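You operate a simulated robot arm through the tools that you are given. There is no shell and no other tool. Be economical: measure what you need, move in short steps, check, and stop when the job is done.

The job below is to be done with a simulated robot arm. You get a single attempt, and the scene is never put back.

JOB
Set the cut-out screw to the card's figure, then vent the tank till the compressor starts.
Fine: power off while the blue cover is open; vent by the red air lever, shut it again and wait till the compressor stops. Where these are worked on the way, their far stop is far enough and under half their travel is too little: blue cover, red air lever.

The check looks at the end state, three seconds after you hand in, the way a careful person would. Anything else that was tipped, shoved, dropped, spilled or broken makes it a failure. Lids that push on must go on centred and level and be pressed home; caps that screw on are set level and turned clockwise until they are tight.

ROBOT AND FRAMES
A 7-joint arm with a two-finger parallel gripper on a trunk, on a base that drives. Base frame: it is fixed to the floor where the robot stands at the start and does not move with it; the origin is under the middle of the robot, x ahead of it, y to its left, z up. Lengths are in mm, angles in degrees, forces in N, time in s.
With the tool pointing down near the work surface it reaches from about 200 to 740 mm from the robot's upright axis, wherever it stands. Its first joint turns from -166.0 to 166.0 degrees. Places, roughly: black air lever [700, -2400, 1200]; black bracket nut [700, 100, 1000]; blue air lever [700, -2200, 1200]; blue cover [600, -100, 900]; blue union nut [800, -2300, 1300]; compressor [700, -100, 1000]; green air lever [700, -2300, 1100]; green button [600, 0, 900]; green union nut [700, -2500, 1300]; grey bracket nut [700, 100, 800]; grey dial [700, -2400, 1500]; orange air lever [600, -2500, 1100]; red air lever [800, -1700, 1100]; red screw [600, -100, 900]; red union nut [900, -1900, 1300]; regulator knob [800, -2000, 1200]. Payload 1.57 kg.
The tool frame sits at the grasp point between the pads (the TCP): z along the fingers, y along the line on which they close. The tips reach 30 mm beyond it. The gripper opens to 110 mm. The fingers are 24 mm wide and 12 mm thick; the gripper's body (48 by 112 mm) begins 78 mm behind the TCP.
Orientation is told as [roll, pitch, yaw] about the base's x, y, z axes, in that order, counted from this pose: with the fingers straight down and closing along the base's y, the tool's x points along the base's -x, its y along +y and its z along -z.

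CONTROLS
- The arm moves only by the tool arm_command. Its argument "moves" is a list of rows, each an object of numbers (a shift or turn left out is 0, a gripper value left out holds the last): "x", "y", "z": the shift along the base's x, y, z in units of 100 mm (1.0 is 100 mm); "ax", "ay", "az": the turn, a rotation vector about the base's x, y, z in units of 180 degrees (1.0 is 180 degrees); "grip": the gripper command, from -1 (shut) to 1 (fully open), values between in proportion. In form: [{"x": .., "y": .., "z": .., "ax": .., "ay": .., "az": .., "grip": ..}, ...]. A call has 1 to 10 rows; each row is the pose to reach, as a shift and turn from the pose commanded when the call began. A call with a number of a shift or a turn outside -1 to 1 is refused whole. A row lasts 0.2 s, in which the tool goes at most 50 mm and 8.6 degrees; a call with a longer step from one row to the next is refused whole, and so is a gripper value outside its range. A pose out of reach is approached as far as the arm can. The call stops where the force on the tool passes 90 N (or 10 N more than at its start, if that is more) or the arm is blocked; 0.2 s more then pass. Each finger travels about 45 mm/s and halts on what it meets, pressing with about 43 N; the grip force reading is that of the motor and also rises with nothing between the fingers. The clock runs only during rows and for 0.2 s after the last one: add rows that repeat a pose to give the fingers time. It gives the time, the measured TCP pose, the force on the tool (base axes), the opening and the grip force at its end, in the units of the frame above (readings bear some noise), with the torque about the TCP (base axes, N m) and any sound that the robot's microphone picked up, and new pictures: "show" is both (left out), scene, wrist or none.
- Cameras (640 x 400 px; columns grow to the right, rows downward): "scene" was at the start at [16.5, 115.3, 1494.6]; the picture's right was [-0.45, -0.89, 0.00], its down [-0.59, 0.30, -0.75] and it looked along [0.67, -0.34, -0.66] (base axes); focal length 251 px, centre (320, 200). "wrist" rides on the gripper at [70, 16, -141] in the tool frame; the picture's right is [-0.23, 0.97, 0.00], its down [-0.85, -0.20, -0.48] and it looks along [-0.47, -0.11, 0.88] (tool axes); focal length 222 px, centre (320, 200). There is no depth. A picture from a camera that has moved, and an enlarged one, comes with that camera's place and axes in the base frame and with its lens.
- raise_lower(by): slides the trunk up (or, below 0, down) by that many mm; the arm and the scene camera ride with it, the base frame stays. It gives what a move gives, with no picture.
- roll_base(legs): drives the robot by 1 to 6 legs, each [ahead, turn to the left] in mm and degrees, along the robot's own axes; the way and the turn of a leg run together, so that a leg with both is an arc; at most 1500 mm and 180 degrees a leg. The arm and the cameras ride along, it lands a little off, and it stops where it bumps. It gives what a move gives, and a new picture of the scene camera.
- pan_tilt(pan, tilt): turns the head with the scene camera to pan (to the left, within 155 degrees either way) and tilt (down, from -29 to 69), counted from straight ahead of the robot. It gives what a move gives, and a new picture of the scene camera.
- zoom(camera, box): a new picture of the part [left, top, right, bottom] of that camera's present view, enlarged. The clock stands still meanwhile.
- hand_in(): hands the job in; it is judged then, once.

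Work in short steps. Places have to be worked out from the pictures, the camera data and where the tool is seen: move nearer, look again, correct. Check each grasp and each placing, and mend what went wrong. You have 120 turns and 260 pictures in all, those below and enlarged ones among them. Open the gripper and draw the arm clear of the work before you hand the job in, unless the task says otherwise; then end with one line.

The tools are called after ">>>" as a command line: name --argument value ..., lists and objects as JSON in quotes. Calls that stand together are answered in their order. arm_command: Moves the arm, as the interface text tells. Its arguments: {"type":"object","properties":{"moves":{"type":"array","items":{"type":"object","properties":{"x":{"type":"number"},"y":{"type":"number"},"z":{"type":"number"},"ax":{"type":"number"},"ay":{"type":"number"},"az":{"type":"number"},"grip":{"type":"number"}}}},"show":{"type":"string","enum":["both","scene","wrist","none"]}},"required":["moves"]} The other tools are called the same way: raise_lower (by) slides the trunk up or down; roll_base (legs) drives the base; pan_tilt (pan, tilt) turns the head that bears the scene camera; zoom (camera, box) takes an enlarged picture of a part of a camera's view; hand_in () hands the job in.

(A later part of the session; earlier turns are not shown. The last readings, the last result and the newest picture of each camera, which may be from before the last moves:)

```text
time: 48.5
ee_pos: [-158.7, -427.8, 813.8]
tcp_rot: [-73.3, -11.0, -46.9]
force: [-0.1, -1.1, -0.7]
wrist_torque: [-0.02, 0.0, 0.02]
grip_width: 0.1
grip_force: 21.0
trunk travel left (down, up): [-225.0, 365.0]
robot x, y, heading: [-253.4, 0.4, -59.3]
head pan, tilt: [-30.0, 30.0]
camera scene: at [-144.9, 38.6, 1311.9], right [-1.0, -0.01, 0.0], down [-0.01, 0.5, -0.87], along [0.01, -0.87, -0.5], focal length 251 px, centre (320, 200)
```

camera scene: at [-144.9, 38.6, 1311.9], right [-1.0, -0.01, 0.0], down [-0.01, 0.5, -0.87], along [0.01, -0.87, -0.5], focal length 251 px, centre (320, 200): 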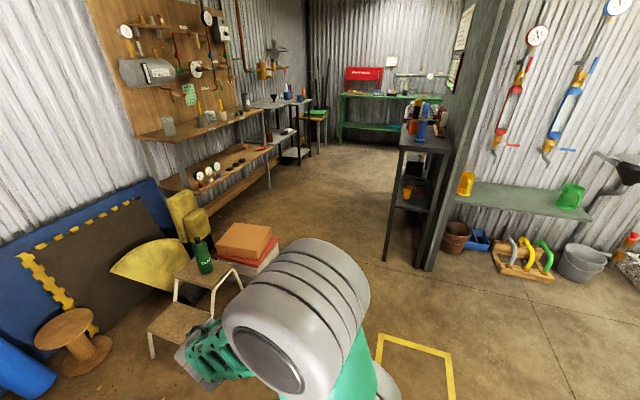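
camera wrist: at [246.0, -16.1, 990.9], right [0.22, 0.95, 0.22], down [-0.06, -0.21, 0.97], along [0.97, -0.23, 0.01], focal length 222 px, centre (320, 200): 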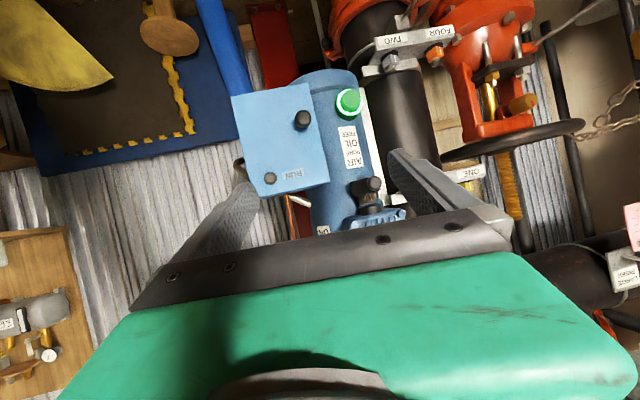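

The turn was blocked 2° short (probably something behind). The way ahead looks clear, so I drive forward and then turn.

>>> roll_base --legs '[[760, 0], [0, 128]]'

```text
time: 51.9
ee_pos: [171.2, -1001.6, 813.3]
tcp_rot: [-73.5, -10.9, -47.6]
force: [0.3, 0.4, -1.0]
wrist_torque: [0.02, -0.01, -0.02]
grip_width: 0.0
grip_force: 21.9
trunk travel left (down, up): [-225.0, 365.0]
robot x, y, heading: [86.4, -569.8, -60.2]
head pan, tilt: [-30.0, 30.0]
stopped in leg 1: the robot was blocked; the commanded pose is now the measured one
camera scene: at [189.6, -535.7, 1311.9], right [-1.0, 0.0, 0.0], down [0.0, 0.5, -0.87], along [0.0, -0.87, -0.5], focal length 251 px, centre (320, 200)
```

scene: 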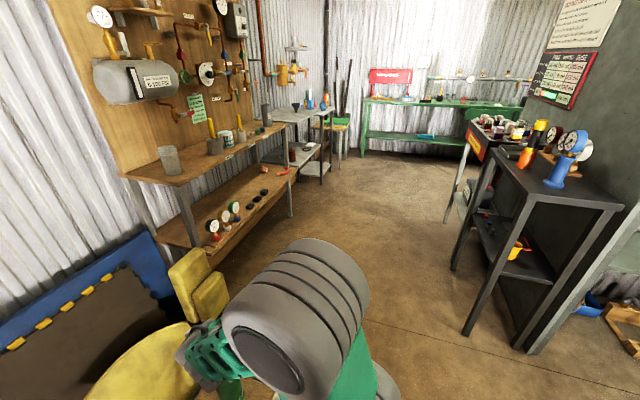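

Blocked at (86,-570). I look down to see what is near the base.

>>> pan_tilt --pan 15 --tilt 60

>>> pan_tilt --pan -50 --tilt 60

```text
time: 53.0
ee_pos: [170.5, -1000.6, 812.2]
tcp_rot: [-73.4, -10.9, -47.6]
force: [-0.4, 0.0, -1.1]
wrist_torque: [0.01, 0.05, 0.04]
grip_width: 0.0
grip_force: 21.4
trunk travel left (down, up): [-225.0, 365.0]
robot x, y, heading: [85.8, -572.0, -60.2]
head pan, tilt: [15.0, 60.0]
camera scene: at [236.7, -492.3, 1269.8], right [-0.71, -0.7, 0.0], down [-0.61, 0.61, -0.5], along [0.35, -0.36, -0.87], focal length 251 px, centre (320, 200)
```

scene: 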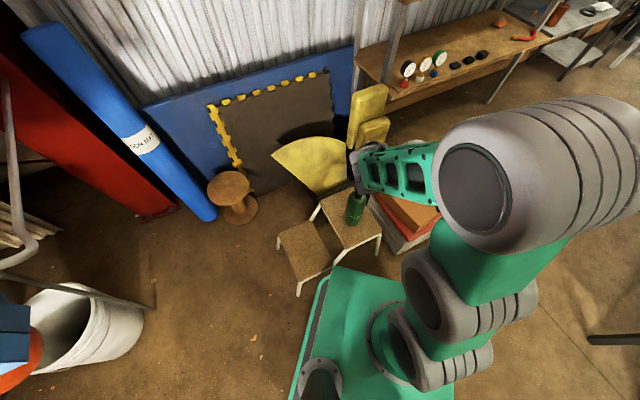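

```text
time: 54.4
ee_pos: [171.2, -1001.9, 812.6]
tcp_rot: [-73.5, -10.9, -47.6]
force: [0.0, -0.4, -0.3]
wrist_torque: [0.0, -0.01, 0.0]
grip_width: 0.0
grip_force: 21.4
trunk travel left (down, up): [-225.0, 365.0]
robot x, y, heading: [84.4, -571.2, -60.3]
head pan, tilt: [-50.0, 60.0]
camera scene: at [166.8, -507.6, 1269.8], right [-0.94, 0.34, 0.0], down [0.3, 0.81, -0.5], along [-0.17, -0.47, -0.87], focal length 251 px, centre (320, 200)
```

scene: 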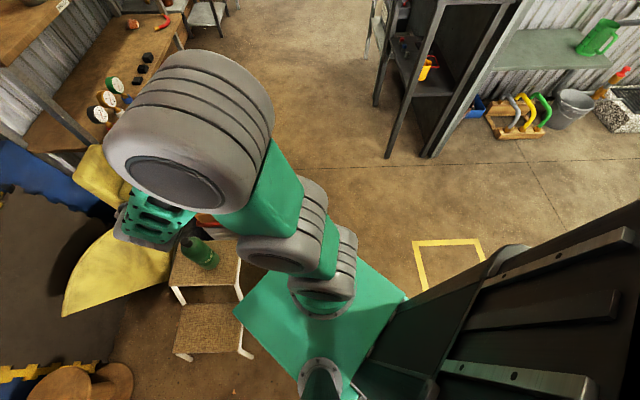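

The base's front-left corner touches near the step stool. I back off 45 mm, then turn left 125° to face heading 65°; the arm stays well clear of the compressor there.

>>> roll_base --legs '[[-50, 0], [0, 125]]'

>>> pan_tilt --pan -70 --tilt 45

```text
time: 60.6
ee_pos: [341.3, -195.9, 812.2]
tcp_rot: [-73.5, -10.9, 80.6]
force: [-0.2, -0.7, -0.2]
wrist_torque: [0.03, 0.0, 0.0]
grip_width: 0.2
grip_force: 21.0
trunk travel left (down, up): [-225.0, 365.0]
robot x, y, heading: [58.2, -530.9, 68.4]
head pan, tilt: [-50.0, 60.0]
camera scene: at [-41.9, -508.4, 1269.8], right [0.31, -0.95, 0.0], down [-0.82, -0.27, -0.5], along [0.47, 0.16, -0.87], focal length 251 px, centre (320, 200)
```

scene: 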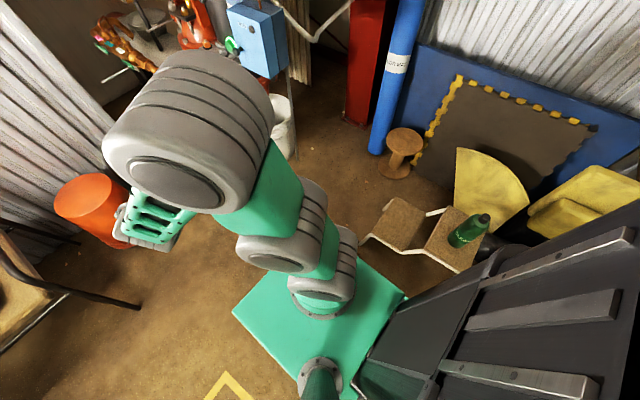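

```text
time: 61.5
ee_pos: [341.6, -196.7, 812.6]
tcp_rot: [-73.5, -10.8, 80.6]
force: [0.0, 0.2, 0.4]
wrist_torque: [-0.04, 0.0, 0.01]
grip_width: 0.0
grip_force: 21.2
trunk travel left (down, up): [-225.0, 365.0]
robot x, y, heading: [58.3, -530.7, 68.3]
head pan, tilt: [-70.0, 45.0]
camera scene: at [-24.0, -531.7, 1289.2], right [-0.03, -1.0, 0.0], down [-0.71, 0.02, -0.71], along [0.71, -0.02, -0.71], focal length 251 px, centre (320, 200)
```

scene: 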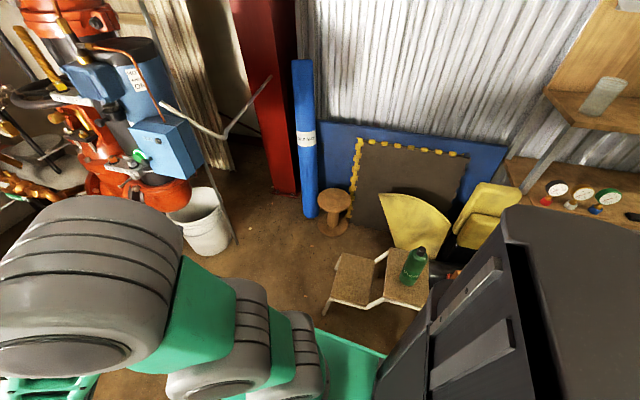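

Good; the stool is intact. Look at the compressor from here.

>>> pan_tilt --pan -35 --tilt 30

>>> zoom --camera "wrist" --box '[0, 0, 640, 400]'

```text
time: 62.5
ee_pos: [340.5, -195.9, 811.5]
tcp_rot: [-73.5, -10.8, 80.7]
force: [-0.5, 0.3, 0.0]
wrist_torque: [-0.01, -0.02, 0.0]
grip_width: 0.1
grip_force: 21.3
trunk travel left (down, up): [-225.0, 365.0]
robot x, y, heading: [56.8, -532.1, 68.1]
head pan, tilt: [-35.0, 30.0]
camera scene: at [-29.5, -479.8, 1311.9], right [0.55, -0.84, 0.0], down [-0.42, -0.27, -0.87], along [0.72, 0.47, -0.5], focal length 251 px, centre (320, 200)
```

scene: 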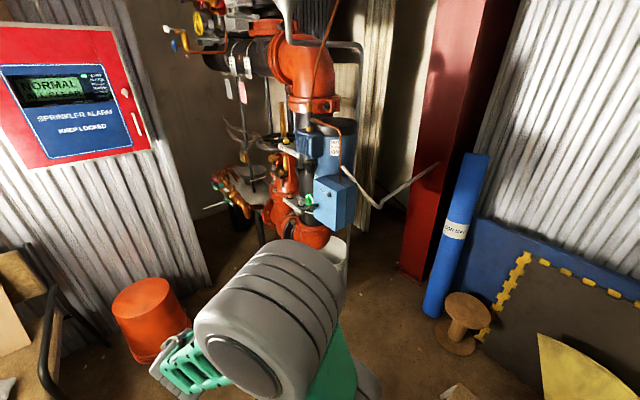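

```text
1.00 times, centred on (320, 200) of wrist (not enlarged: the box is as wide or as high as the picture)
camera zoom: at [190.2, -246.0, 823.9], right [-0.21, 0.44, -0.87], down [-0.27, 0.83, 0.48], along [0.94, 0.34, -0.06], focal length 222 px, centre (320, 200)
```

zoom: 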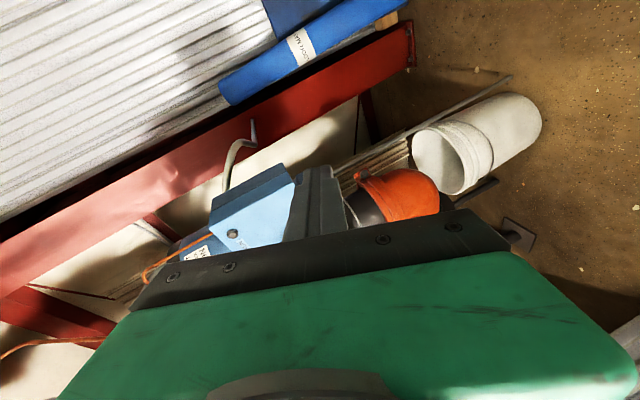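

The tool is nearly along +x with vertical finger closing. I zoom to refine the positions of knob and button.

>>> zoom --camera "scene" --box '[260, 110, 380, 240]'

>>> arm_command --moves '[{"ay": -0.03, "az": 0.01, "z": 0.2}, {"ay": -0.06, "az": 0.02, "z": 0.4}, {"ay": -0.09, "az": 0.033, "z": 0.5}, {"ay": -0.09, "az": 0.033, "z": 0.5}]' --show "wrist"

```text
3.08 times, centred on (320, 175) of scene
camera zoom: at [-29.5, -479.8, 1311.9], right [0.55, -0.84, 0.0], down [-0.42, -0.27, -0.87], along [0.72, 0.47, -0.5], focal length 771 px, centre (320, 277)
```

zoom: 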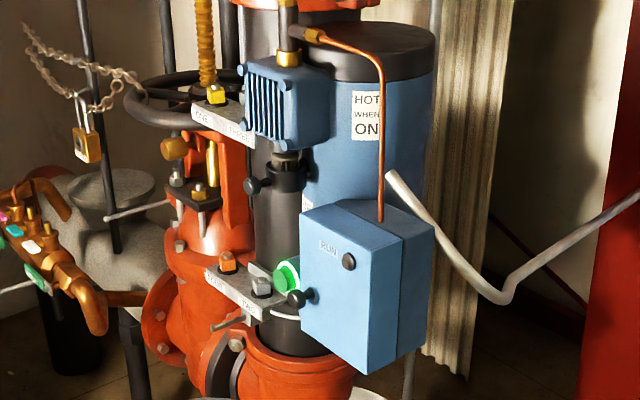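

```text
time: 63.5
ee_pos: [363.0, -183.8, 816.7]
tcp_rot: [-78.2, -12.1, 85.8]
force: [0.5, 0.2, -0.4]
wrist_torque: [-0.02, -0.01, -0.03]
grip_width: 0.0
grip_force: 21.2
out of reach, approached as far as the arm can: row 1, 2, 3, 4
trunk travel left (down, up): [-225.0, 365.0]
robot x, y, heading: [60.3, -533.3, 68.2]
head pan, tilt: [-35.0, 30.0]
camera wrist: at [215.8, -244.1, 815.5], right [-0.17, 0.43, -0.89], down [-0.37, 0.81, 0.46], along [0.91, 0.41, 0.03], focal length 222 px, centre (320, 200)
```

wrist: 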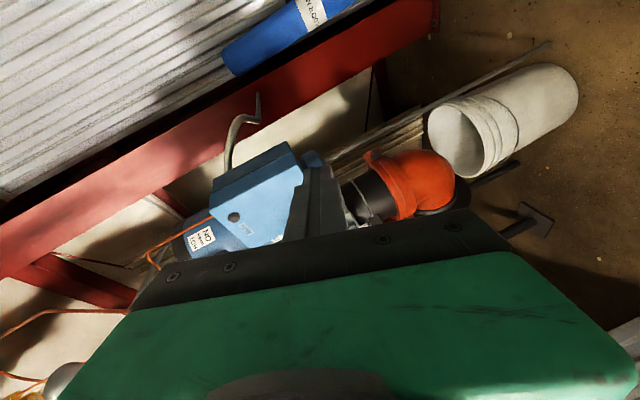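

It saturates about 12° short of level. I test whether raising the trunk with the same tool height gives more freedom.

>>> raise_lower --by 100

>>> arm_command --moves '[{"z": -0.3}, {"z": -0.6}, {"z": -0.6, "ay": -0.02}, {"z": -0.6, "ay": -0.02}]' --show "scene"

```text
time: 64.8
ee_pos: [360.4, -183.3, 916.8]
tcp_rot: [-78.1, -12.0, 85.7]
force: [0.1, 0.0, -0.4]
wrist_torque: [0.0, -0.01, 0.01]
grip_width: 0.0
grip_force: 21.1
trunk travel left (down, up): [-325.0, 265.0]
robot x, y, heading: [59.3, -529.2, 68.3]
head pan, tilt: [-35.0, 30.0]
```

```text
time: 65.8
ee_pos: [364.0, -183.5, 859.4]
tcp_rot: [-79.7, -12.1, 86.2]
force: [0.3, -0.2, -0.5]
wrist_torque: [0.02, 0.01, -0.01]
grip_width: 0.1
grip_force: 21.7
trunk travel left (down, up): [-325.0, 265.0]
robot x, y, heading: [60.6, -529.1, 68.1]
head pan, tilt: [-35.0, 30.0]
camera scene: at [-29.6, -479.6, 1411.9], right [0.55, -0.84, 0.0], down [-0.42, -0.27, -0.87], along [0.72, 0.47, -0.5], focal length 251 px, centre (320, 200)
```

scene: 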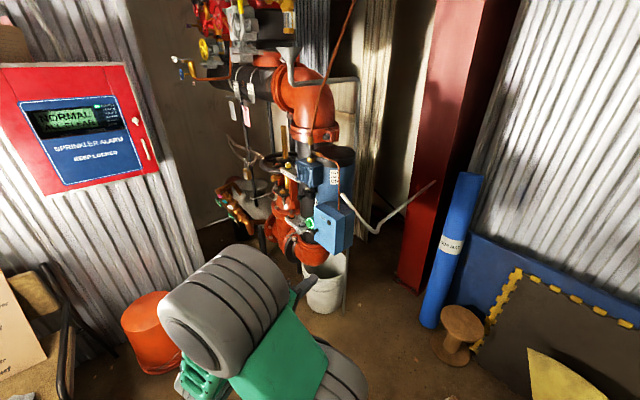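

More freedom with the trunk higher. I level the remaining 10° and roll.

>>> arm_command --moves '[{"ay": -0.02, "ax": -0.02}, {"ay": -0.04, "ax": -0.045}, {"ay": -0.055, "ax": -0.067, "az": 0.01}, {"ay": -0.055, "ax": -0.067, "az": 0.01}]' --show "wrist"

```text
time: 66.8
ee_pos: [392.5, -199.7, 816.5]
tcp_rot: [-83.7, -0.6, 90.0]
force: [0.2, 0.0, 0.3]
wrist_torque: [0.0, 0.01, 0.03]
grip_width: 0.1
grip_force: 22.0
out of reach, approached as far as the arm can: row 1, 2, 3, 4
trunk travel left (down, up): [-325.0, 265.0]
robot x, y, heading: [59.6, -529.1, 68.6]
head pan, tilt: [-35.0, 30.0]
camera wrist: at [249.2, -268.2, 816.4], right [-0.11, 0.24, -0.97], down [-0.45, 0.85, 0.26], along [0.89, 0.47, 0.01], focal length 222 px, centre (320, 200)
```

wrist: 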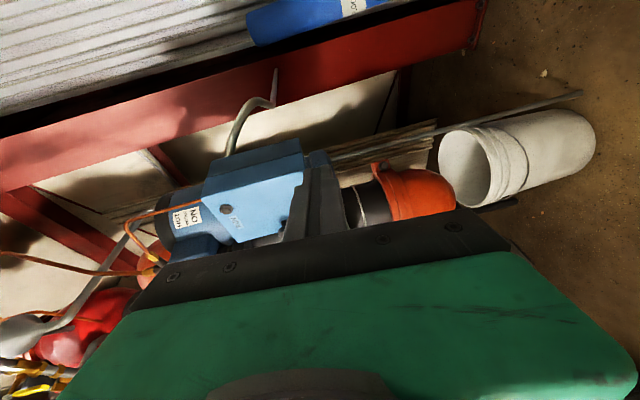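

Nearly level (6° down) but it sags to z 816; I raise the trunk 80 so the arm needn't reach up.

>>> raise_lower --by 80

>>> arm_command --moves '[{"ay": -0.01}, {"ay": -0.02}]' --show "wrist"

```text
time: 68.0
ee_pos: [391.4, -197.8, 897.3]
tcp_rot: [-83.6, -0.5, 90.0]
force: [0.3, 0.3, -1.5]
wrist_torque: [0.01, 0.02, -0.02]
grip_width: 0.0
grip_force: 21.1
trunk travel left (down, up): [-405.0, 185.0]
robot x, y, heading: [60.9, -531.4, 68.3]
head pan, tilt: [-35.0, 30.0]
```

```text
time: 68.6
ee_pos: [392.0, -198.3, 896.9]
tcp_rot: [-83.6, -0.5, 90.0]
force: [0.8, 0.8, -0.6]
wrist_torque: [-0.01, -0.01, 0.02]
grip_width: 0.2
grip_force: 21.5
out of reach, approached as far as the arm can: row 2
trunk travel left (down, up): [-405.0, 185.0]
robot x, y, heading: [58.1, -532.9, 68.2]
head pan, tilt: [-35.0, 30.0]
camera wrist: at [248.4, -267.8, 896.4], right [-0.11, 0.24, -0.97], down [-0.45, 0.85, 0.26], along [0.88, 0.47, 0.01], focal length 222 px, centre (320, 200)
```

wrist: 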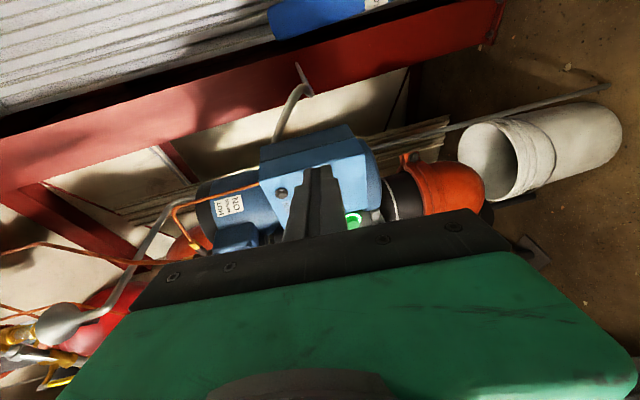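

Tool at z 897, pointing at the compressor. I measure the features from scene and wrist zooms.

>>> pan_tilt --pan -35 --tilt 35

>>> zoom --camera "scene" --box '[260, 130, 380, 230]'

>>> zoom --camera "wrist" --box '[220, 110, 420, 250]'

```text
time: 69.2
ee_pos: [391.5, -198.1, 897.2]
tcp_rot: [-83.6, -0.5, 90.0]
force: [-0.4, -0.3, -0.1]
wrist_torque: [0.0, 0.02, -0.01]
grip_width: 0.0
grip_force: 21.3
trunk travel left (down, up): [-405.0, 185.0]
robot x, y, heading: [57.7, -530.5, 68.3]
head pan, tilt: [-35.0, 35.0]
camera scene: at [-31.5, -481.0, 1484.1], right [0.55, -0.84, 0.0], down [-0.48, -0.31, -0.82], along [0.69, 0.45, -0.57], focal length 251 px, centre (320, 200)
```

scene: 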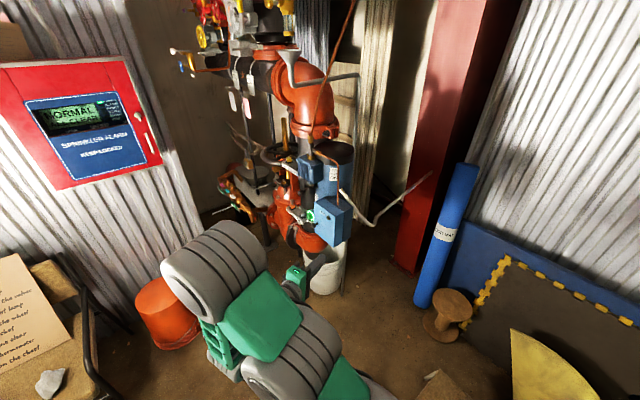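

```text
4.00 times, centred on (320, 180) of scene
camera zoom: at [-31.5, -481.0, 1484.1], right [0.55, -0.84, 0.0], down [-0.48, -0.31, -0.82], along [0.69, 0.45, -0.57], focal length 1002 px, centre (320, 280)
```

zoom: 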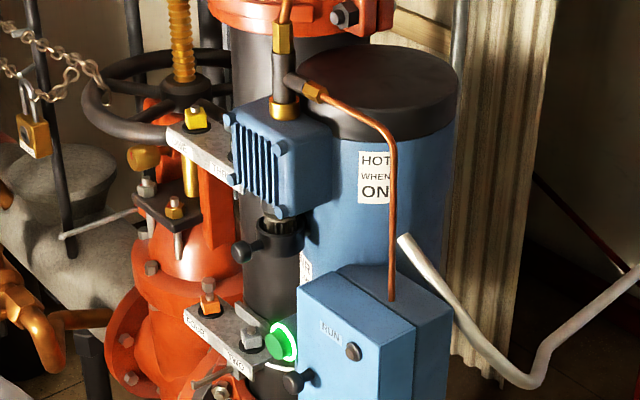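

```text
2.86 times, centred on (320, 180) of wrist
camera zoom: at [248.4, -267.8, 896.4], right [-0.11, 0.24, -0.97], down [-0.45, 0.85, 0.26], along [0.88, 0.47, 0.01], focal length 635 px, centre (320, 257)
```

zoom: 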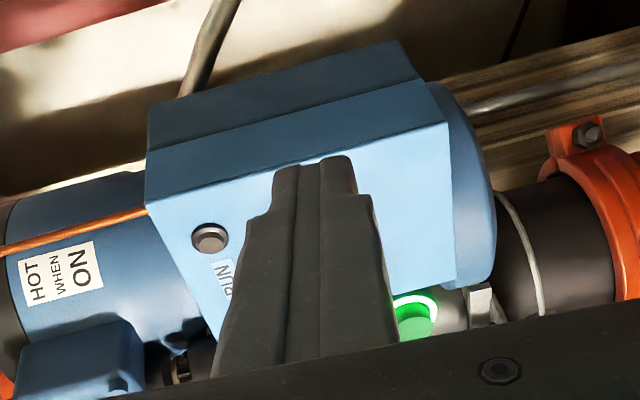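

Estimates: button ≈ (583,-25,860), knob ≈ (529,-87,886), cover face ≈ x 555, y −75…−156. I roll forward 110 mm along heading 68° to bring the tool in front of it.

>>> roll_base --legs '[[110, 0]]'

>>> arm_command --moves '[{"y": 0.25, "z": -0.1}, {"y": 0.5, "z": -0.3}, {"y": 0.6, "z": -0.35}, {"y": 0.6, "z": -0.35}]' --show "both"

```text
time: 70.4
ee_pos: [432.8, -96.9, 897.2]
tcp_rot: [-83.5, -0.5, 89.9]
force: [-0.1, 0.1, -0.2]
wrist_torque: [0.0, 0.02, 0.05]
grip_width: 0.0
grip_force: 20.9
trunk travel left (down, up): [-405.0, 185.0]
robot x, y, heading: [101.6, -423.0, 67.9]
head pan, tilt: [-35.0, 35.0]
camera scene: at [9.5, -378.7, 1484.1], right [0.55, -0.84, 0.0], down [-0.48, -0.31, -0.82], along [0.69, 0.45, -0.57], focal length 251 px, centre (320, 200)
```

scene: 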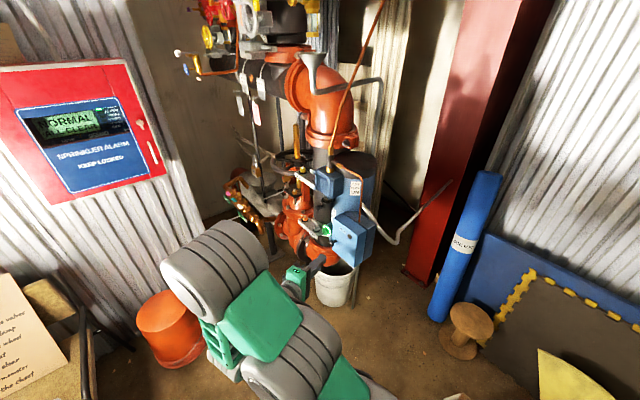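

```text
time: 71.4
ee_pos: [433.1, -35.0, 860.9]
tcp_rot: [-83.4, -0.5, 89.9]
force: [0.3, -0.8, 0.3]
wrist_torque: [-0.02, 0.03, -0.02]
grip_width: 0.0
grip_force: 21.3
trunk travel left (down, up): [-405.0, 185.0]
robot x, y, heading: [101.4, -425.7, 68.0]
head pan, tilt: [-35.0, 35.0]
camera scene: at [9.5, -378.5, 1484.1], right [0.55, -0.84, 0.0], down [-0.48, -0.31, -0.82], along [0.69, 0.45, -0.57], focal length 251 px, centre (320, 200)
camera wrist: at [290.2, -105.4, 860.9], right [-0.11, 0.24, -0.97], down [-0.45, 0.85, 0.26], along [0.89, 0.47, 0.01], focal length 222 px, centre (320, 200)
```

scene: 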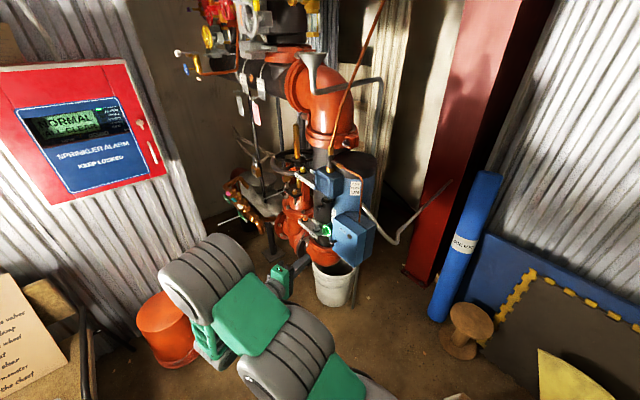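
wrist: 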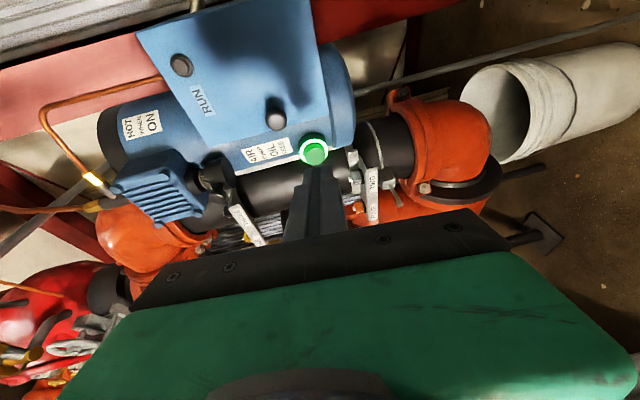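

Moves track well. Zoom both to check alignment of the fingertips with the green button.

>>> zoom --camera "scene" --box '[260, 190, 380, 300]'

>>> zoom --camera "wrist" --box '[230, 60, 400, 220]'

```text
3.64 times, centred on (320, 245) of scene
camera zoom: at [9.5, -378.5, 1484.1], right [0.55, -0.84, 0.0], down [-0.48, -0.31, -0.82], along [0.69, 0.45, -0.57], focal length 911 px, centre (320, 36)
```

zoom: 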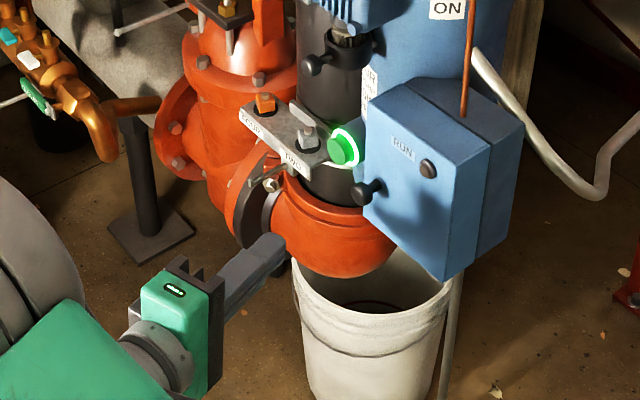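

```text
2.50 times, centred on (315, 140) of wrist
camera zoom: at [290.2, -105.4, 860.9], right [-0.11, 0.24, -0.97], down [-0.45, 0.85, 0.26], along [0.89, 0.47, 0.01], focal length 555 px, centre (332, 350)
```

zoom: 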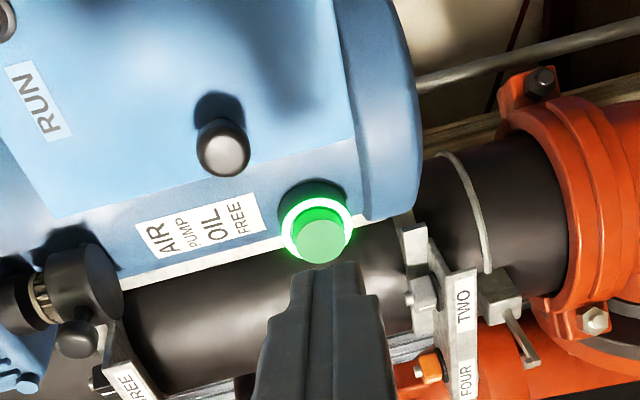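

The tip projection matches the calibration; button ray gives y≈-15, z≈853. I align and advance to just short of it.

>>> arm_command --moves '[{"y": 0.2, "z": -0.05, "x": 0.3}, {"y": 0.2, "z": -0.05, "x": 0.6}, {"y": 0.2, "z": -0.05, "x": 0.9}, {"y": 0.2, "z": -0.05, "x": 0.9}]' --show "none"

>>> zoom --camera "wrist" --box '[230, 60, 400, 220]'

>>> zoom --camera "scene" --box '[280, 190, 380, 270]'

```text
time: 72.4
ee_pos: [523.8, -15.5, 856.5]
tcp_rot: [-83.6, -0.4, 89.9]
force: [0.6, 0.1, -0.9]
wrist_torque: [0.0, -0.02, -0.04]
grip_width: 0.2
grip_force: 21.1
trunk travel left (down, up): [-405.0, 185.0]
robot x, y, heading: [100.7, -430.7, 68.2]
head pan, tilt: [-35.0, 35.0]
```

```text
2.50 times, centred on (315, 140) of wrist
camera zoom: at [379.9, -85.8, 855.1], right [-0.11, 0.24, -0.97], down [-0.45, 0.85, 0.26], along [0.89, 0.46, 0.01], focal length 555 px, centre (332, 350)
```

zoom: 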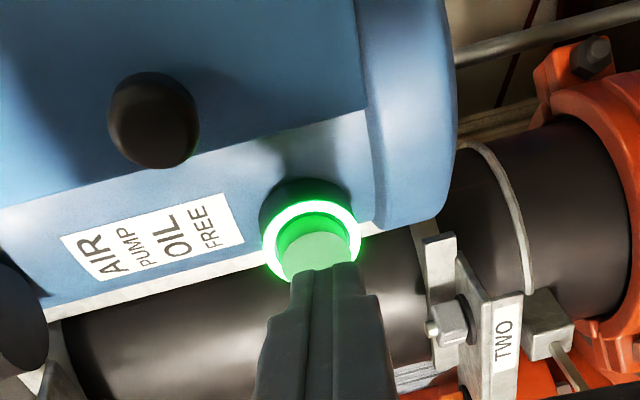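

```text
5.00 times, centred on (330, 230) of scene
camera zoom: at [9.8, -378.6, 1484.1], right [0.55, -0.84, 0.0], down [-0.48, -0.31, -0.82], along [0.69, 0.45, -0.57], focal length 1253 px, centre (270, 50)
```

zoom: 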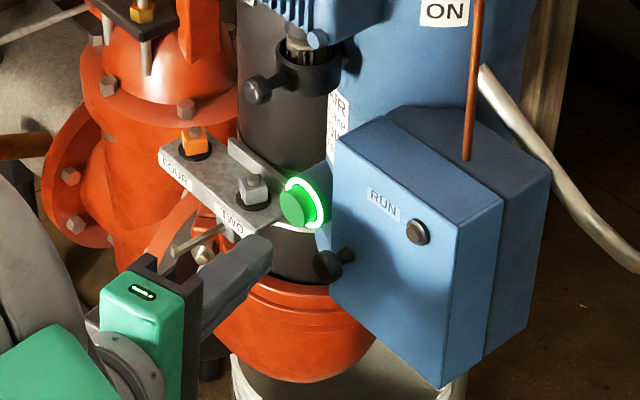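

Triangulating scene and wrist rays puts the button face at ≈(609,-12,852), so still ~55 mm ahead. I advance slowly.

>>> arm_command --moves '[{"x": 0.2}, {"x": 0.35}, {"x": 0.45}, {"x": 0.5}, {"x": 0.53}, {"x": 0.56}, {"x": 0.59}, {"x": 0.62}]' --show "wrist"

```text
time: 74.2
ee_pos: [574.0, -16.7, 857.2]
tcp_rot: [-83.5, -0.1, 90.4]
force: [-54.9, -4.6, 11.8]
wrist_torque: [-0.25, -0.43, -0.75]
grip_width: 0.1
grip_force: 21.4
trunk travel left (down, up): [-405.0, 185.0]
robot x, y, heading: [96.2, -426.0, 68.8]
head pan, tilt: [-35.0, 35.0]
heard: click
stopped in row 8: the force on the tool passed its limit at 90 N (the readings are from after the stop); the commanded pose is now the measured one
camera wrist: at [431.9, -86.9, 857.1], right [-0.11, 0.23, -0.97], down [-0.46, 0.85, 0.25], along [0.88, 0.47, 0.01], focal length 222 px, centre (320, 200)
```

wrist: 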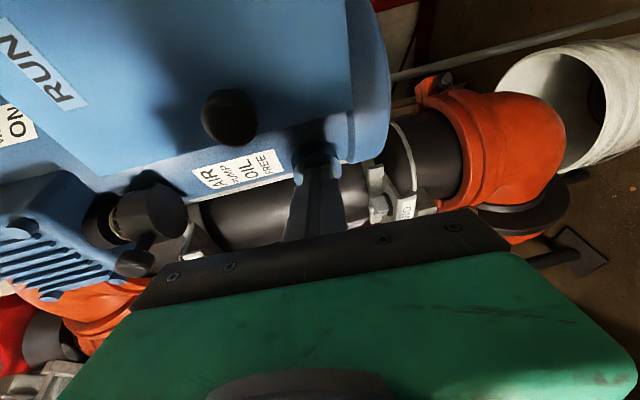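

Click heard; the green light is off. I draw back 110 mm and check.

>>> arm_command --moves '[{"x": -0.3}, {"x": -0.6}, {"x": -0.9}, {"x": -1.0}, {"x": -1.0, "grip": -0.2}, {"x": -1.0, "grip": -0.2}]' --show "wrist"

>>> zoom --camera "scene" --box '[280, 190, 380, 270]'

```text
time: 75.6
ee_pos: [479.9, -15.6, 851.8]
tcp_rot: [-83.2, -0.2, 90.1]
force: [-0.1, -0.1, 0.5]
wrist_torque: [0.0, -0.03, -0.02]
grip_width: 43.9
grip_force: 0.0
trunk travel left (down, up): [-405.0, 185.0]
robot x, y, heading: [98.8, -428.4, 68.6]
head pan, tilt: [-35.0, 35.0]
camera wrist: at [337.0, -85.6, 853.8], right [-0.12, 0.23, -0.97], down [-0.45, 0.85, 0.26], along [0.88, 0.47, 0.01], focal length 222 px, centre (320, 200)
```

wrist: 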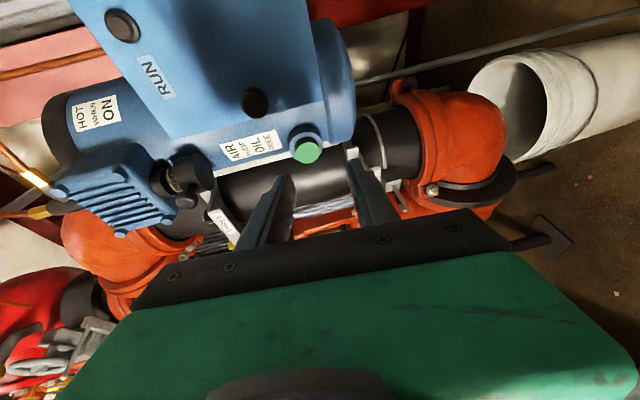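

```text
5.00 times, centred on (330, 230) of scene
camera zoom: at [8.7, -379.6, 1484.1], right [0.55, -0.83, 0.0], down [-0.48, -0.32, -0.82], along [0.68, 0.45, -0.57], focal length 1253 px, centre (270, 50)
```

zoom: 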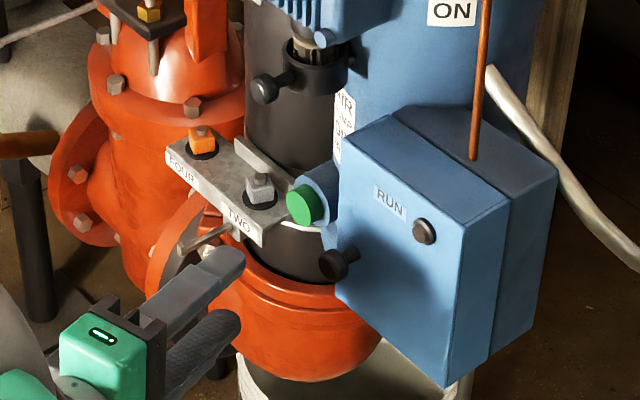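

Power is off. Knob ball triangulates to ≈(533,-81,885). I line up in front of it with the fingers half open, then check.

>>> arm_command --moves '[{"x": -0.2, "y": -0.2, "z": 0.1}, {"x": -0.25, "y": -0.45, "z": 0.25}, {"x": -0.25, "y": -0.65, "z": 0.33}, {"x": -0.1, "y": -0.65, "z": 0.33}, {"x": -0.1, "y": -0.65, "z": 0.33}]' --show "wrist"

>>> zoom --camera "scene" --box '[280, 190, 380, 270]'

```text
time: 76.8
ee_pos: [468.1, -81.3, 887.4]
tcp_rot: [-83.1, -0.2, 90.1]
force: [0.9, 0.0, -0.2]
wrist_torque: [-0.02, 0.0, 0.0]
grip_width: 44.3
grip_force: 0.1
trunk travel left (down, up): [-405.0, 185.0]
robot x, y, heading: [98.6, -428.6, 68.6]
head pan, tilt: [-35.0, 35.0]
camera wrist: at [326.1, -150.7, 887.6], right [-0.12, 0.23, -0.97], down [-0.45, 0.85, 0.26], along [0.88, 0.47, 0.01], focal length 222 px, centre (320, 200)
```

wrist: 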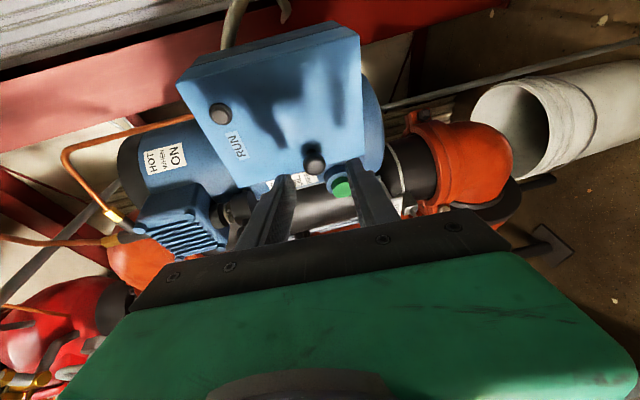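

```text
5.00 times, centred on (330, 230) of scene
camera zoom: at [8.9, -379.6, 1484.1], right [0.55, -0.83, 0.0], down [-0.48, -0.32, -0.82], along [0.68, 0.45, -0.57], focal length 1253 px, centre (270, 50)
```

zoom: 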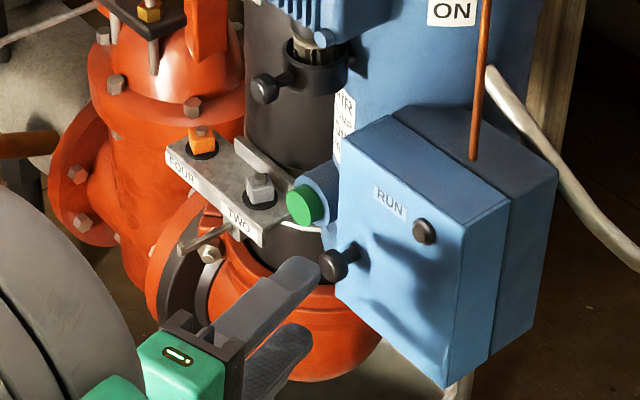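

Consistent: knob at y≈-84, z≈885. I advance onto it and close.

>>> arm_command --moves '[{"x": 0.2, "y": -0.03, "z": -0.02}, {"x": 0.4, "y": -0.03, "z": -0.02}, {"x": 0.55, "y": -0.03, "z": -0.02}, {"x": 0.58, "y": -0.03, "z": -0.02, "grip": -0.6}, {"x": 0.58, "y": -0.03, "z": -0.02, "grip": -1}, {"x": 0.58, "y": -0.03, "z": -0.02, "grip": -1}]' --show "wrist"

>>> zoom --camera "scene" --box '[280, 190, 380, 270]'

```text
time: 78.2
ee_pos: [518.2, -83.2, 890.1]
tcp_rot: [-83.8, -0.1, 90.2]
force: [-68.0, -6.3, 14.7]
wrist_torque: [-0.74, -2.0, -0.69]
grip_width: 28.3
grip_force: 28.5
trunk travel left (down, up): [-405.0, 185.0]
robot x, y, heading: [98.5, -429.6, 68.8]
head pan, tilt: [-35.0, 35.0]
camera wrist: at [376.2, -153.7, 889.4], right [-0.11, 0.23, -0.97], down [-0.46, 0.85, 0.25], along [0.88, 0.47, 0.01], focal length 222 px, centre (320, 200)
```

wrist: 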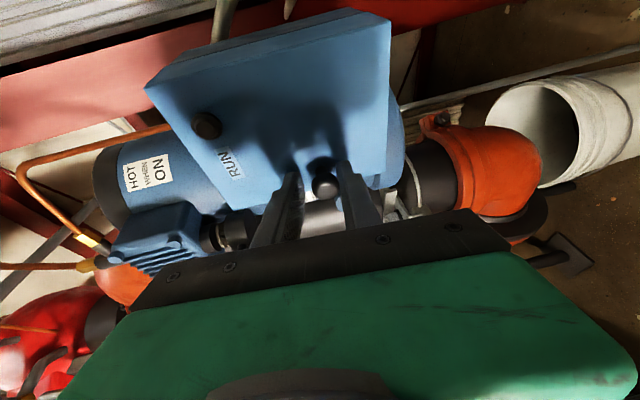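

```text
5.00 times, centred on (330, 230) of scene
camera zoom: at [-18.8, -374.3, 1483.9], right [0.56, -0.83, 0.01], down [-0.46, -0.32, -0.83], along [0.69, 0.45, -0.56], focal length 1253 px, centre (270, 50)
```

zoom: 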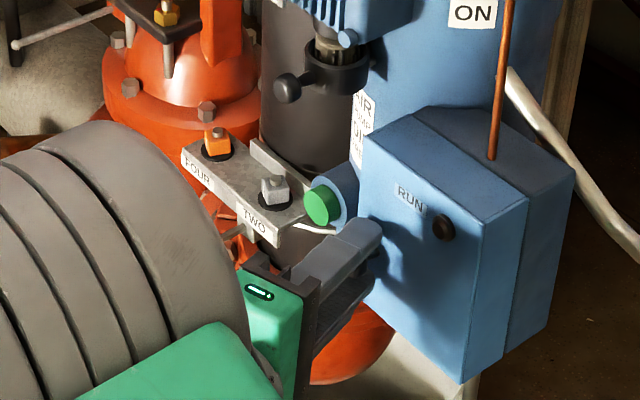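

Fingertips touch the cover face (x≈549), pressing 68 N. I back off 6 mm and complete the grip on the knob.

>>> arm_command --moves '[{"x": -0.08, "grip": -1}, {"x": -0.12, "grip": -1}, {"x": -0.12, "grip": -1}, {"x": -0.12, "grip": -1}]' --show "wrist"

```text
time: 79.2
ee_pos: [514.5, -84.5, 886.9]
tcp_rot: [-83.5, -0.4, 90.0]
force: [8.6, 6.4, 29.5]
wrist_torque: [0.21, -0.41, 1.06]
grip_width: 21.3
grip_force: 34.7
trunk travel left (down, up): [-405.0, 185.0]
robot x, y, heading: [96.0, -424.9, 68.5]
head pan, tilt: [-35.0, 35.0]
camera wrist: at [372.0, -154.0, 886.4], right [-0.11, 0.23, -0.97], down [-0.45, 0.85, 0.26], along [0.88, 0.47, 0.01], focal length 222 px, centre (320, 200)
```

wrist: 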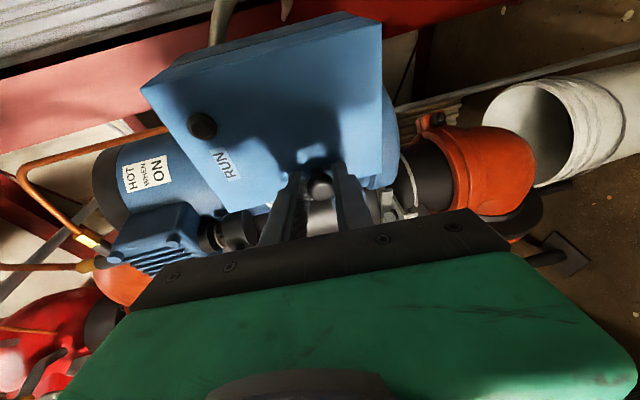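

Knob is gripped (21 mm). I pull along an arc about an assumed right-hand hinge, 15° in small steps, turning with it.

>>> arm_command --moves '[{"x": -0.09, "y": -0.07, "az": 0.014}, {"x": -0.17, "y": -0.14, "az": 0.028}, {"x": -0.24, "y": -0.22, "az": 0.05}, {"x": -0.3, "y": -0.3, "az": 0.08}]' --show "wrist"

>>> zoom --camera "scene" --box '[280, 190, 380, 270]'

```text
time: 80.2
ee_pos: [483.1, -110.0, 887.9]
tcp_rot: [-83.7, -0.3, 105.1]
force: [-30.8, 34.8, 31.0]
wrist_torque: [0.05, -0.84, 0.53]
grip_width: 21.4
grip_force: 34.1
trunk travel left (down, up): [-405.0, 185.0]
robot x, y, heading: [96.1, -430.6, 69.1]
head pan, tilt: [-35.0, 35.0]
camera wrist: at [362.9, -214.5, 886.0], right [-0.16, 0.2, -0.97], down [-0.66, 0.71, 0.25], along [0.73, 0.68, 0.01], focal length 222 px, centre (320, 200)
```

wrist: 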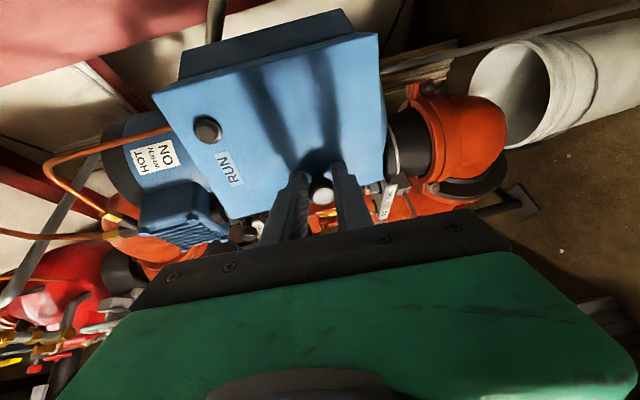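

```text
5.00 times, centred on (330, 230) of scene
camera zoom: at [2.9, -377.3, 1483.7], right [0.56, -0.83, 0.0], down [-0.47, -0.32, -0.82], along [0.68, 0.46, -0.57], focal length 1253 px, centre (270, 50)
```

zoom: 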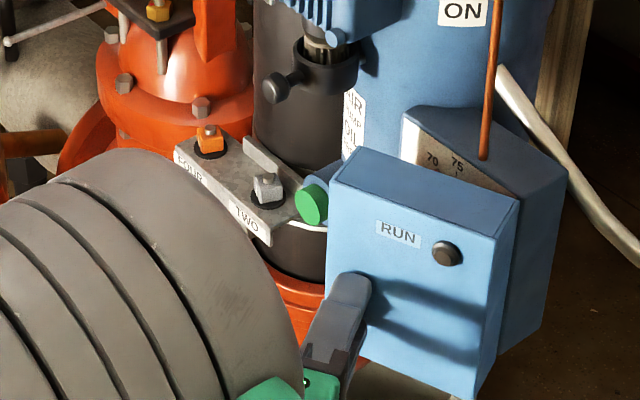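

The cover swings open on a right-hand hinge (scale figures 70, 75 visible inside). Forces suggest a slightly larger radius; I continue the arc with correction.

>>> arm_command --moves '[{"x": -0.08, "y": -0.03, "az": 0.02}, {"x": -0.14, "y": -0.1, "az": 0.04}, {"x": -0.19, "y": -0.18, "az": 0.06}, {"x": -0.24, "y": -0.27, "az": 0.085}]' --show "none"

>>> zoom --camera "scene" --box '[270, 180, 390, 280]'

```text
time: 81.2
ee_pos: [462.0, -143.3, 886.9]
tcp_rot: [-83.5, -0.2, 119.6]
force: [1.4, 6.5, 32.4]
wrist_torque: [0.65, -0.21, 0.73]
grip_width: 21.0
grip_force: 34.2
trunk travel left (down, up): [-405.0, 185.0]
robot x, y, heading: [100.1, -428.3, 68.6]
head pan, tilt: [-35.0, 35.0]
```

```text
4.00 times, centred on (330, 230) of scene
camera zoom: at [6.7, -379.7, 1484.1], right [0.55, -0.83, 0.0], down [-0.48, -0.32, -0.82], along [0.68, 0.45, -0.57], focal length 1002 px, centre (280, 80)
```

zoom: 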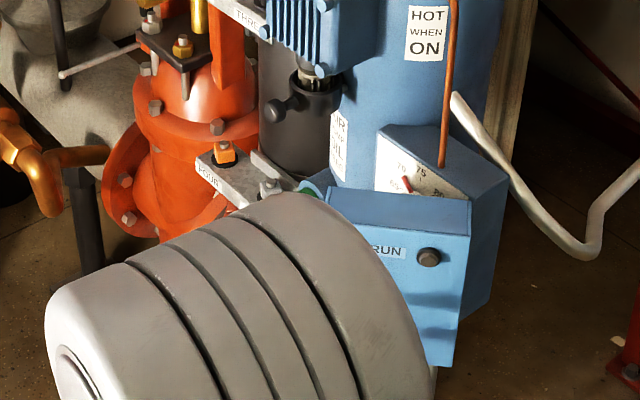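

Clean motion, low radial force. Fit gives hinge ≈(597,-195), radius ≈141. Continue the arc.

>>> arm_command --moves '[{"x": -0.03, "y": -0.12, "az": 0.02}, {"x": -0.05, "y": -0.25, "az": 0.045}, {"x": -0.06, "y": -0.38, "az": 0.07}, {"x": -0.06, "y": -0.52, "az": 0.095}]' --show "none"

>>> arm_command --moves '[{"x": 0.0, "y": -0.12, "az": 0.02}, {"x": 0.02, "y": -0.25, "az": 0.045}, {"x": 0.05, "y": -0.38, "az": 0.07}, {"x": 0.1, "y": -0.51, "az": 0.095}]' --show "scene"

```text
time: 82.2
ee_pos: [454.2, -194.8, 887.5]
tcp_rot: [-83.5, -0.2, 136.9]
force: [-7.6, 3.6, 43.8]
wrist_torque: [0.82, -0.04, 0.51]
grip_width: 20.9
grip_force: 34.6
trunk travel left (down, up): [-405.0, 185.0]
robot x, y, heading: [101.4, -429.5, 68.6]
head pan, tilt: [-35.0, 35.0]
```

```text
time: 83.2
ee_pos: [399.2, -129.4, 882.5]
tcp_rot: [-82.9, 0.0, 152.3]
force: [-0.1, -0.3, 1.1]
wrist_torque: [0.01, 0.01, -0.01]
grip_width: 0.0
grip_force: 21.4
out of reach, approached as far as the arm can: row 1, 2, 3, 4
trunk travel left (down, up): [-405.0, 185.0]
robot x, y, heading: [100.1, -431.0, 68.7]
head pan, tilt: [-35.0, 35.0]
camera scene: at [8.2, -379.5, 1483.8], right [0.55, -0.83, 0.0], down [-0.48, -0.32, -0.82], along [0.68, 0.45, -0.57], focal length 251 px, centre (320, 200)
```

scene: 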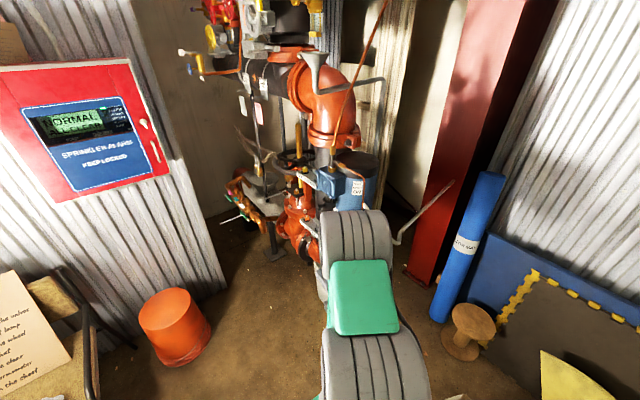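

The reach ran out and the fingers slipped off with the cover about half open. I yaw the tool back toward +x while keeping clear, then look.

>>> arm_command --moves '[{"az": -0.045, "x": -0.1}, {"az": -0.09, "x": -0.1}, {"az": -0.135, "x": -0.1, "y": 0.2}, {"az": -0.18, "x": -0.1, "y": 0.4}, {"az": -0.225, "x": -0.1, "y": 0.6}, {"az": -0.27, "x": -0.1, "y": 0.7}, {"az": -0.31, "x": -0.1, "y": 0.8}, {"az": -0.35, "x": -0.1, "y": 0.8}, {"az": -0.35, "x": -0.1, "y": 0.8}]' --show "both"

```text
time: 84.1
ee_pos: [407.2, -98.3, 855.4]
tcp_rot: [-78.3, 5.9, 124.2]
force: [-0.1, 0.6, -1.0]
wrist_torque: [0.01, 0.02, -0.04]
grip_width: 0.0
grip_force: 21.3
trunk travel left (down, up): [-405.0, 185.0]
robot x, y, heading: [98.5, -427.7, 68.6]
head pan, tilt: [-35.0, 35.0]
stopped in row 4: the arm was blocked; the commanded pose is now the measured one
camera scene: at [8.3, -378.7, 1482.7], right [0.55, -0.83, 0.0], down [-0.48, -0.32, -0.82], along [0.68, 0.45, -0.57], focal length 251 px, centre (320, 200)
camera wrist: at [325.1, -233.7, 874.2], right [-0.23, -0.01, -0.97], down [-0.85, 0.49, 0.2], along [0.47, 0.87, -0.12], focal length 222 px, centre (320, 200)
```

scene: 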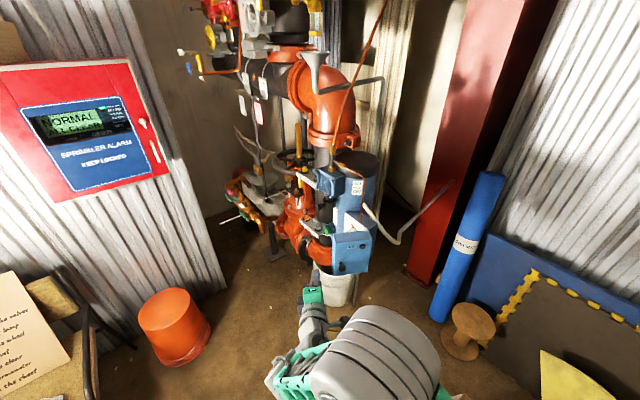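
wrist: 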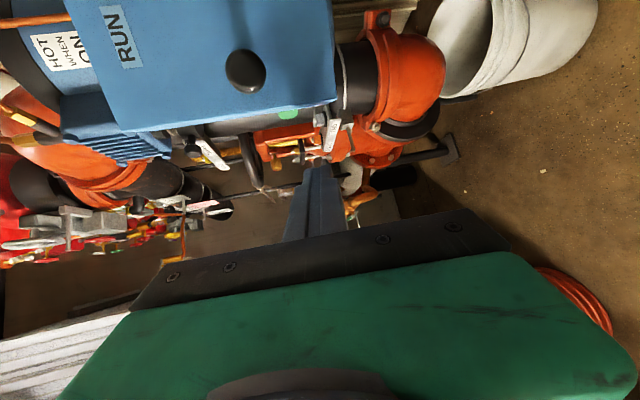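

The arm is folding through a posture change. I continue unwinding gently toward +x.

>>> arm_command --moves '[{"az": -0.04, "ax": -0.01}, {"az": -0.08, "ax": -0.02, "z": 0.1}, {"az": -0.12, "ax": -0.03, "z": 0.2, "y": 0.1}, {"az": -0.16, "ax": -0.03, "z": 0.3, "y": 0.2}, {"az": -0.19, "ax": -0.03, "z": 0.3, "y": 0.3}, {"az": -0.19, "ax": -0.03, "z": 0.3, "y": 0.3}]' --show "both"

```text
time: 85.5
ee_pos: [405.9, -66.8, 890.0]
tcp_rot: [-77.2, 10.5, 90.1]
force: [0.1, 0.2, 0.0]
wrist_torque: [-0.02, 0.01, -0.03]
grip_width: 0.0
grip_force: 21.2
trunk travel left (down, up): [-405.0, 185.0]
robot x, y, heading: [98.3, -425.8, 68.7]
head pan, tilt: [-35.0, 35.0]
camera scene: at [8.2, -378.9, 1484.1], right [0.55, -0.83, 0.0], down [-0.48, -0.32, -0.82], along [0.68, 0.45, -0.57], focal length 251 px, centre (320, 200)
camera wrist: at [263.7, -131.9, 918.3], right [-0.22, 0.05, -0.98], down [-0.42, 0.9, 0.14], along [0.88, 0.44, -0.17], focal length 222 px, centre (320, 200)
```

scene: 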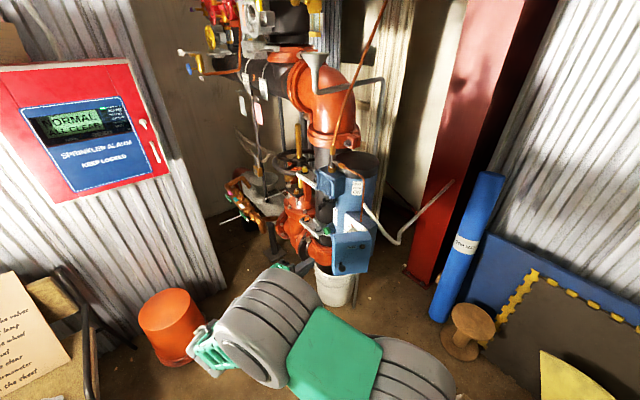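
wrist: 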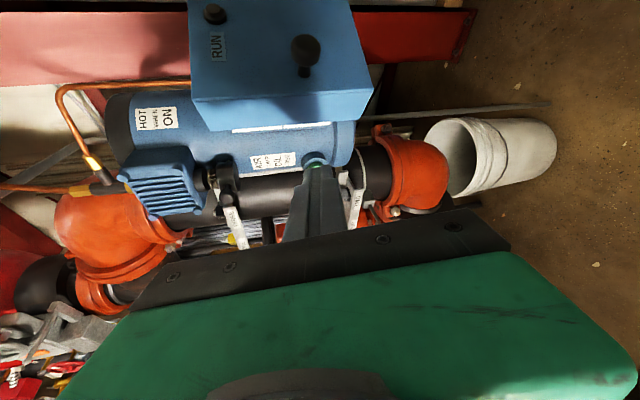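

Recovered posture. Zoom to see the open cover and the inside scale.

>>> zoom --camera "scene" --box '[300, 190, 400, 280]'

>>> zoom --camera "wrist" --box '[180, 0, 380, 130]'

```text
4.44 times, centred on (350, 235) of scene
camera zoom: at [8.2, -378.9, 1484.1], right [0.55, -0.83, 0.0], down [-0.48, -0.32, -0.82], along [0.68, 0.45, -0.57], focal length 1114 px, centre (187, 44)
```

zoom: 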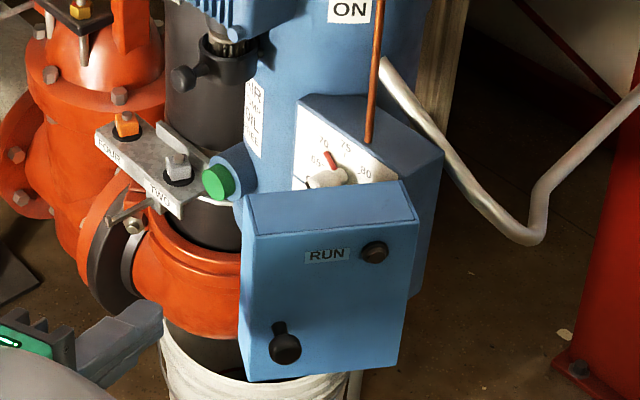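

```text
3.08 times, centred on (280, 65) of wrist
camera zoom: at [263.7, -131.9, 918.3], right [-0.22, 0.05, -0.98], down [-0.42, 0.9, 0.14], along [0.88, 0.44, -0.17], focal length 684 px, centre (443, 615)
```

zoom: 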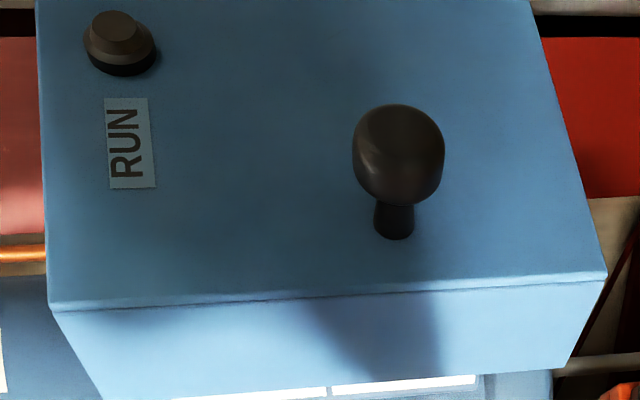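

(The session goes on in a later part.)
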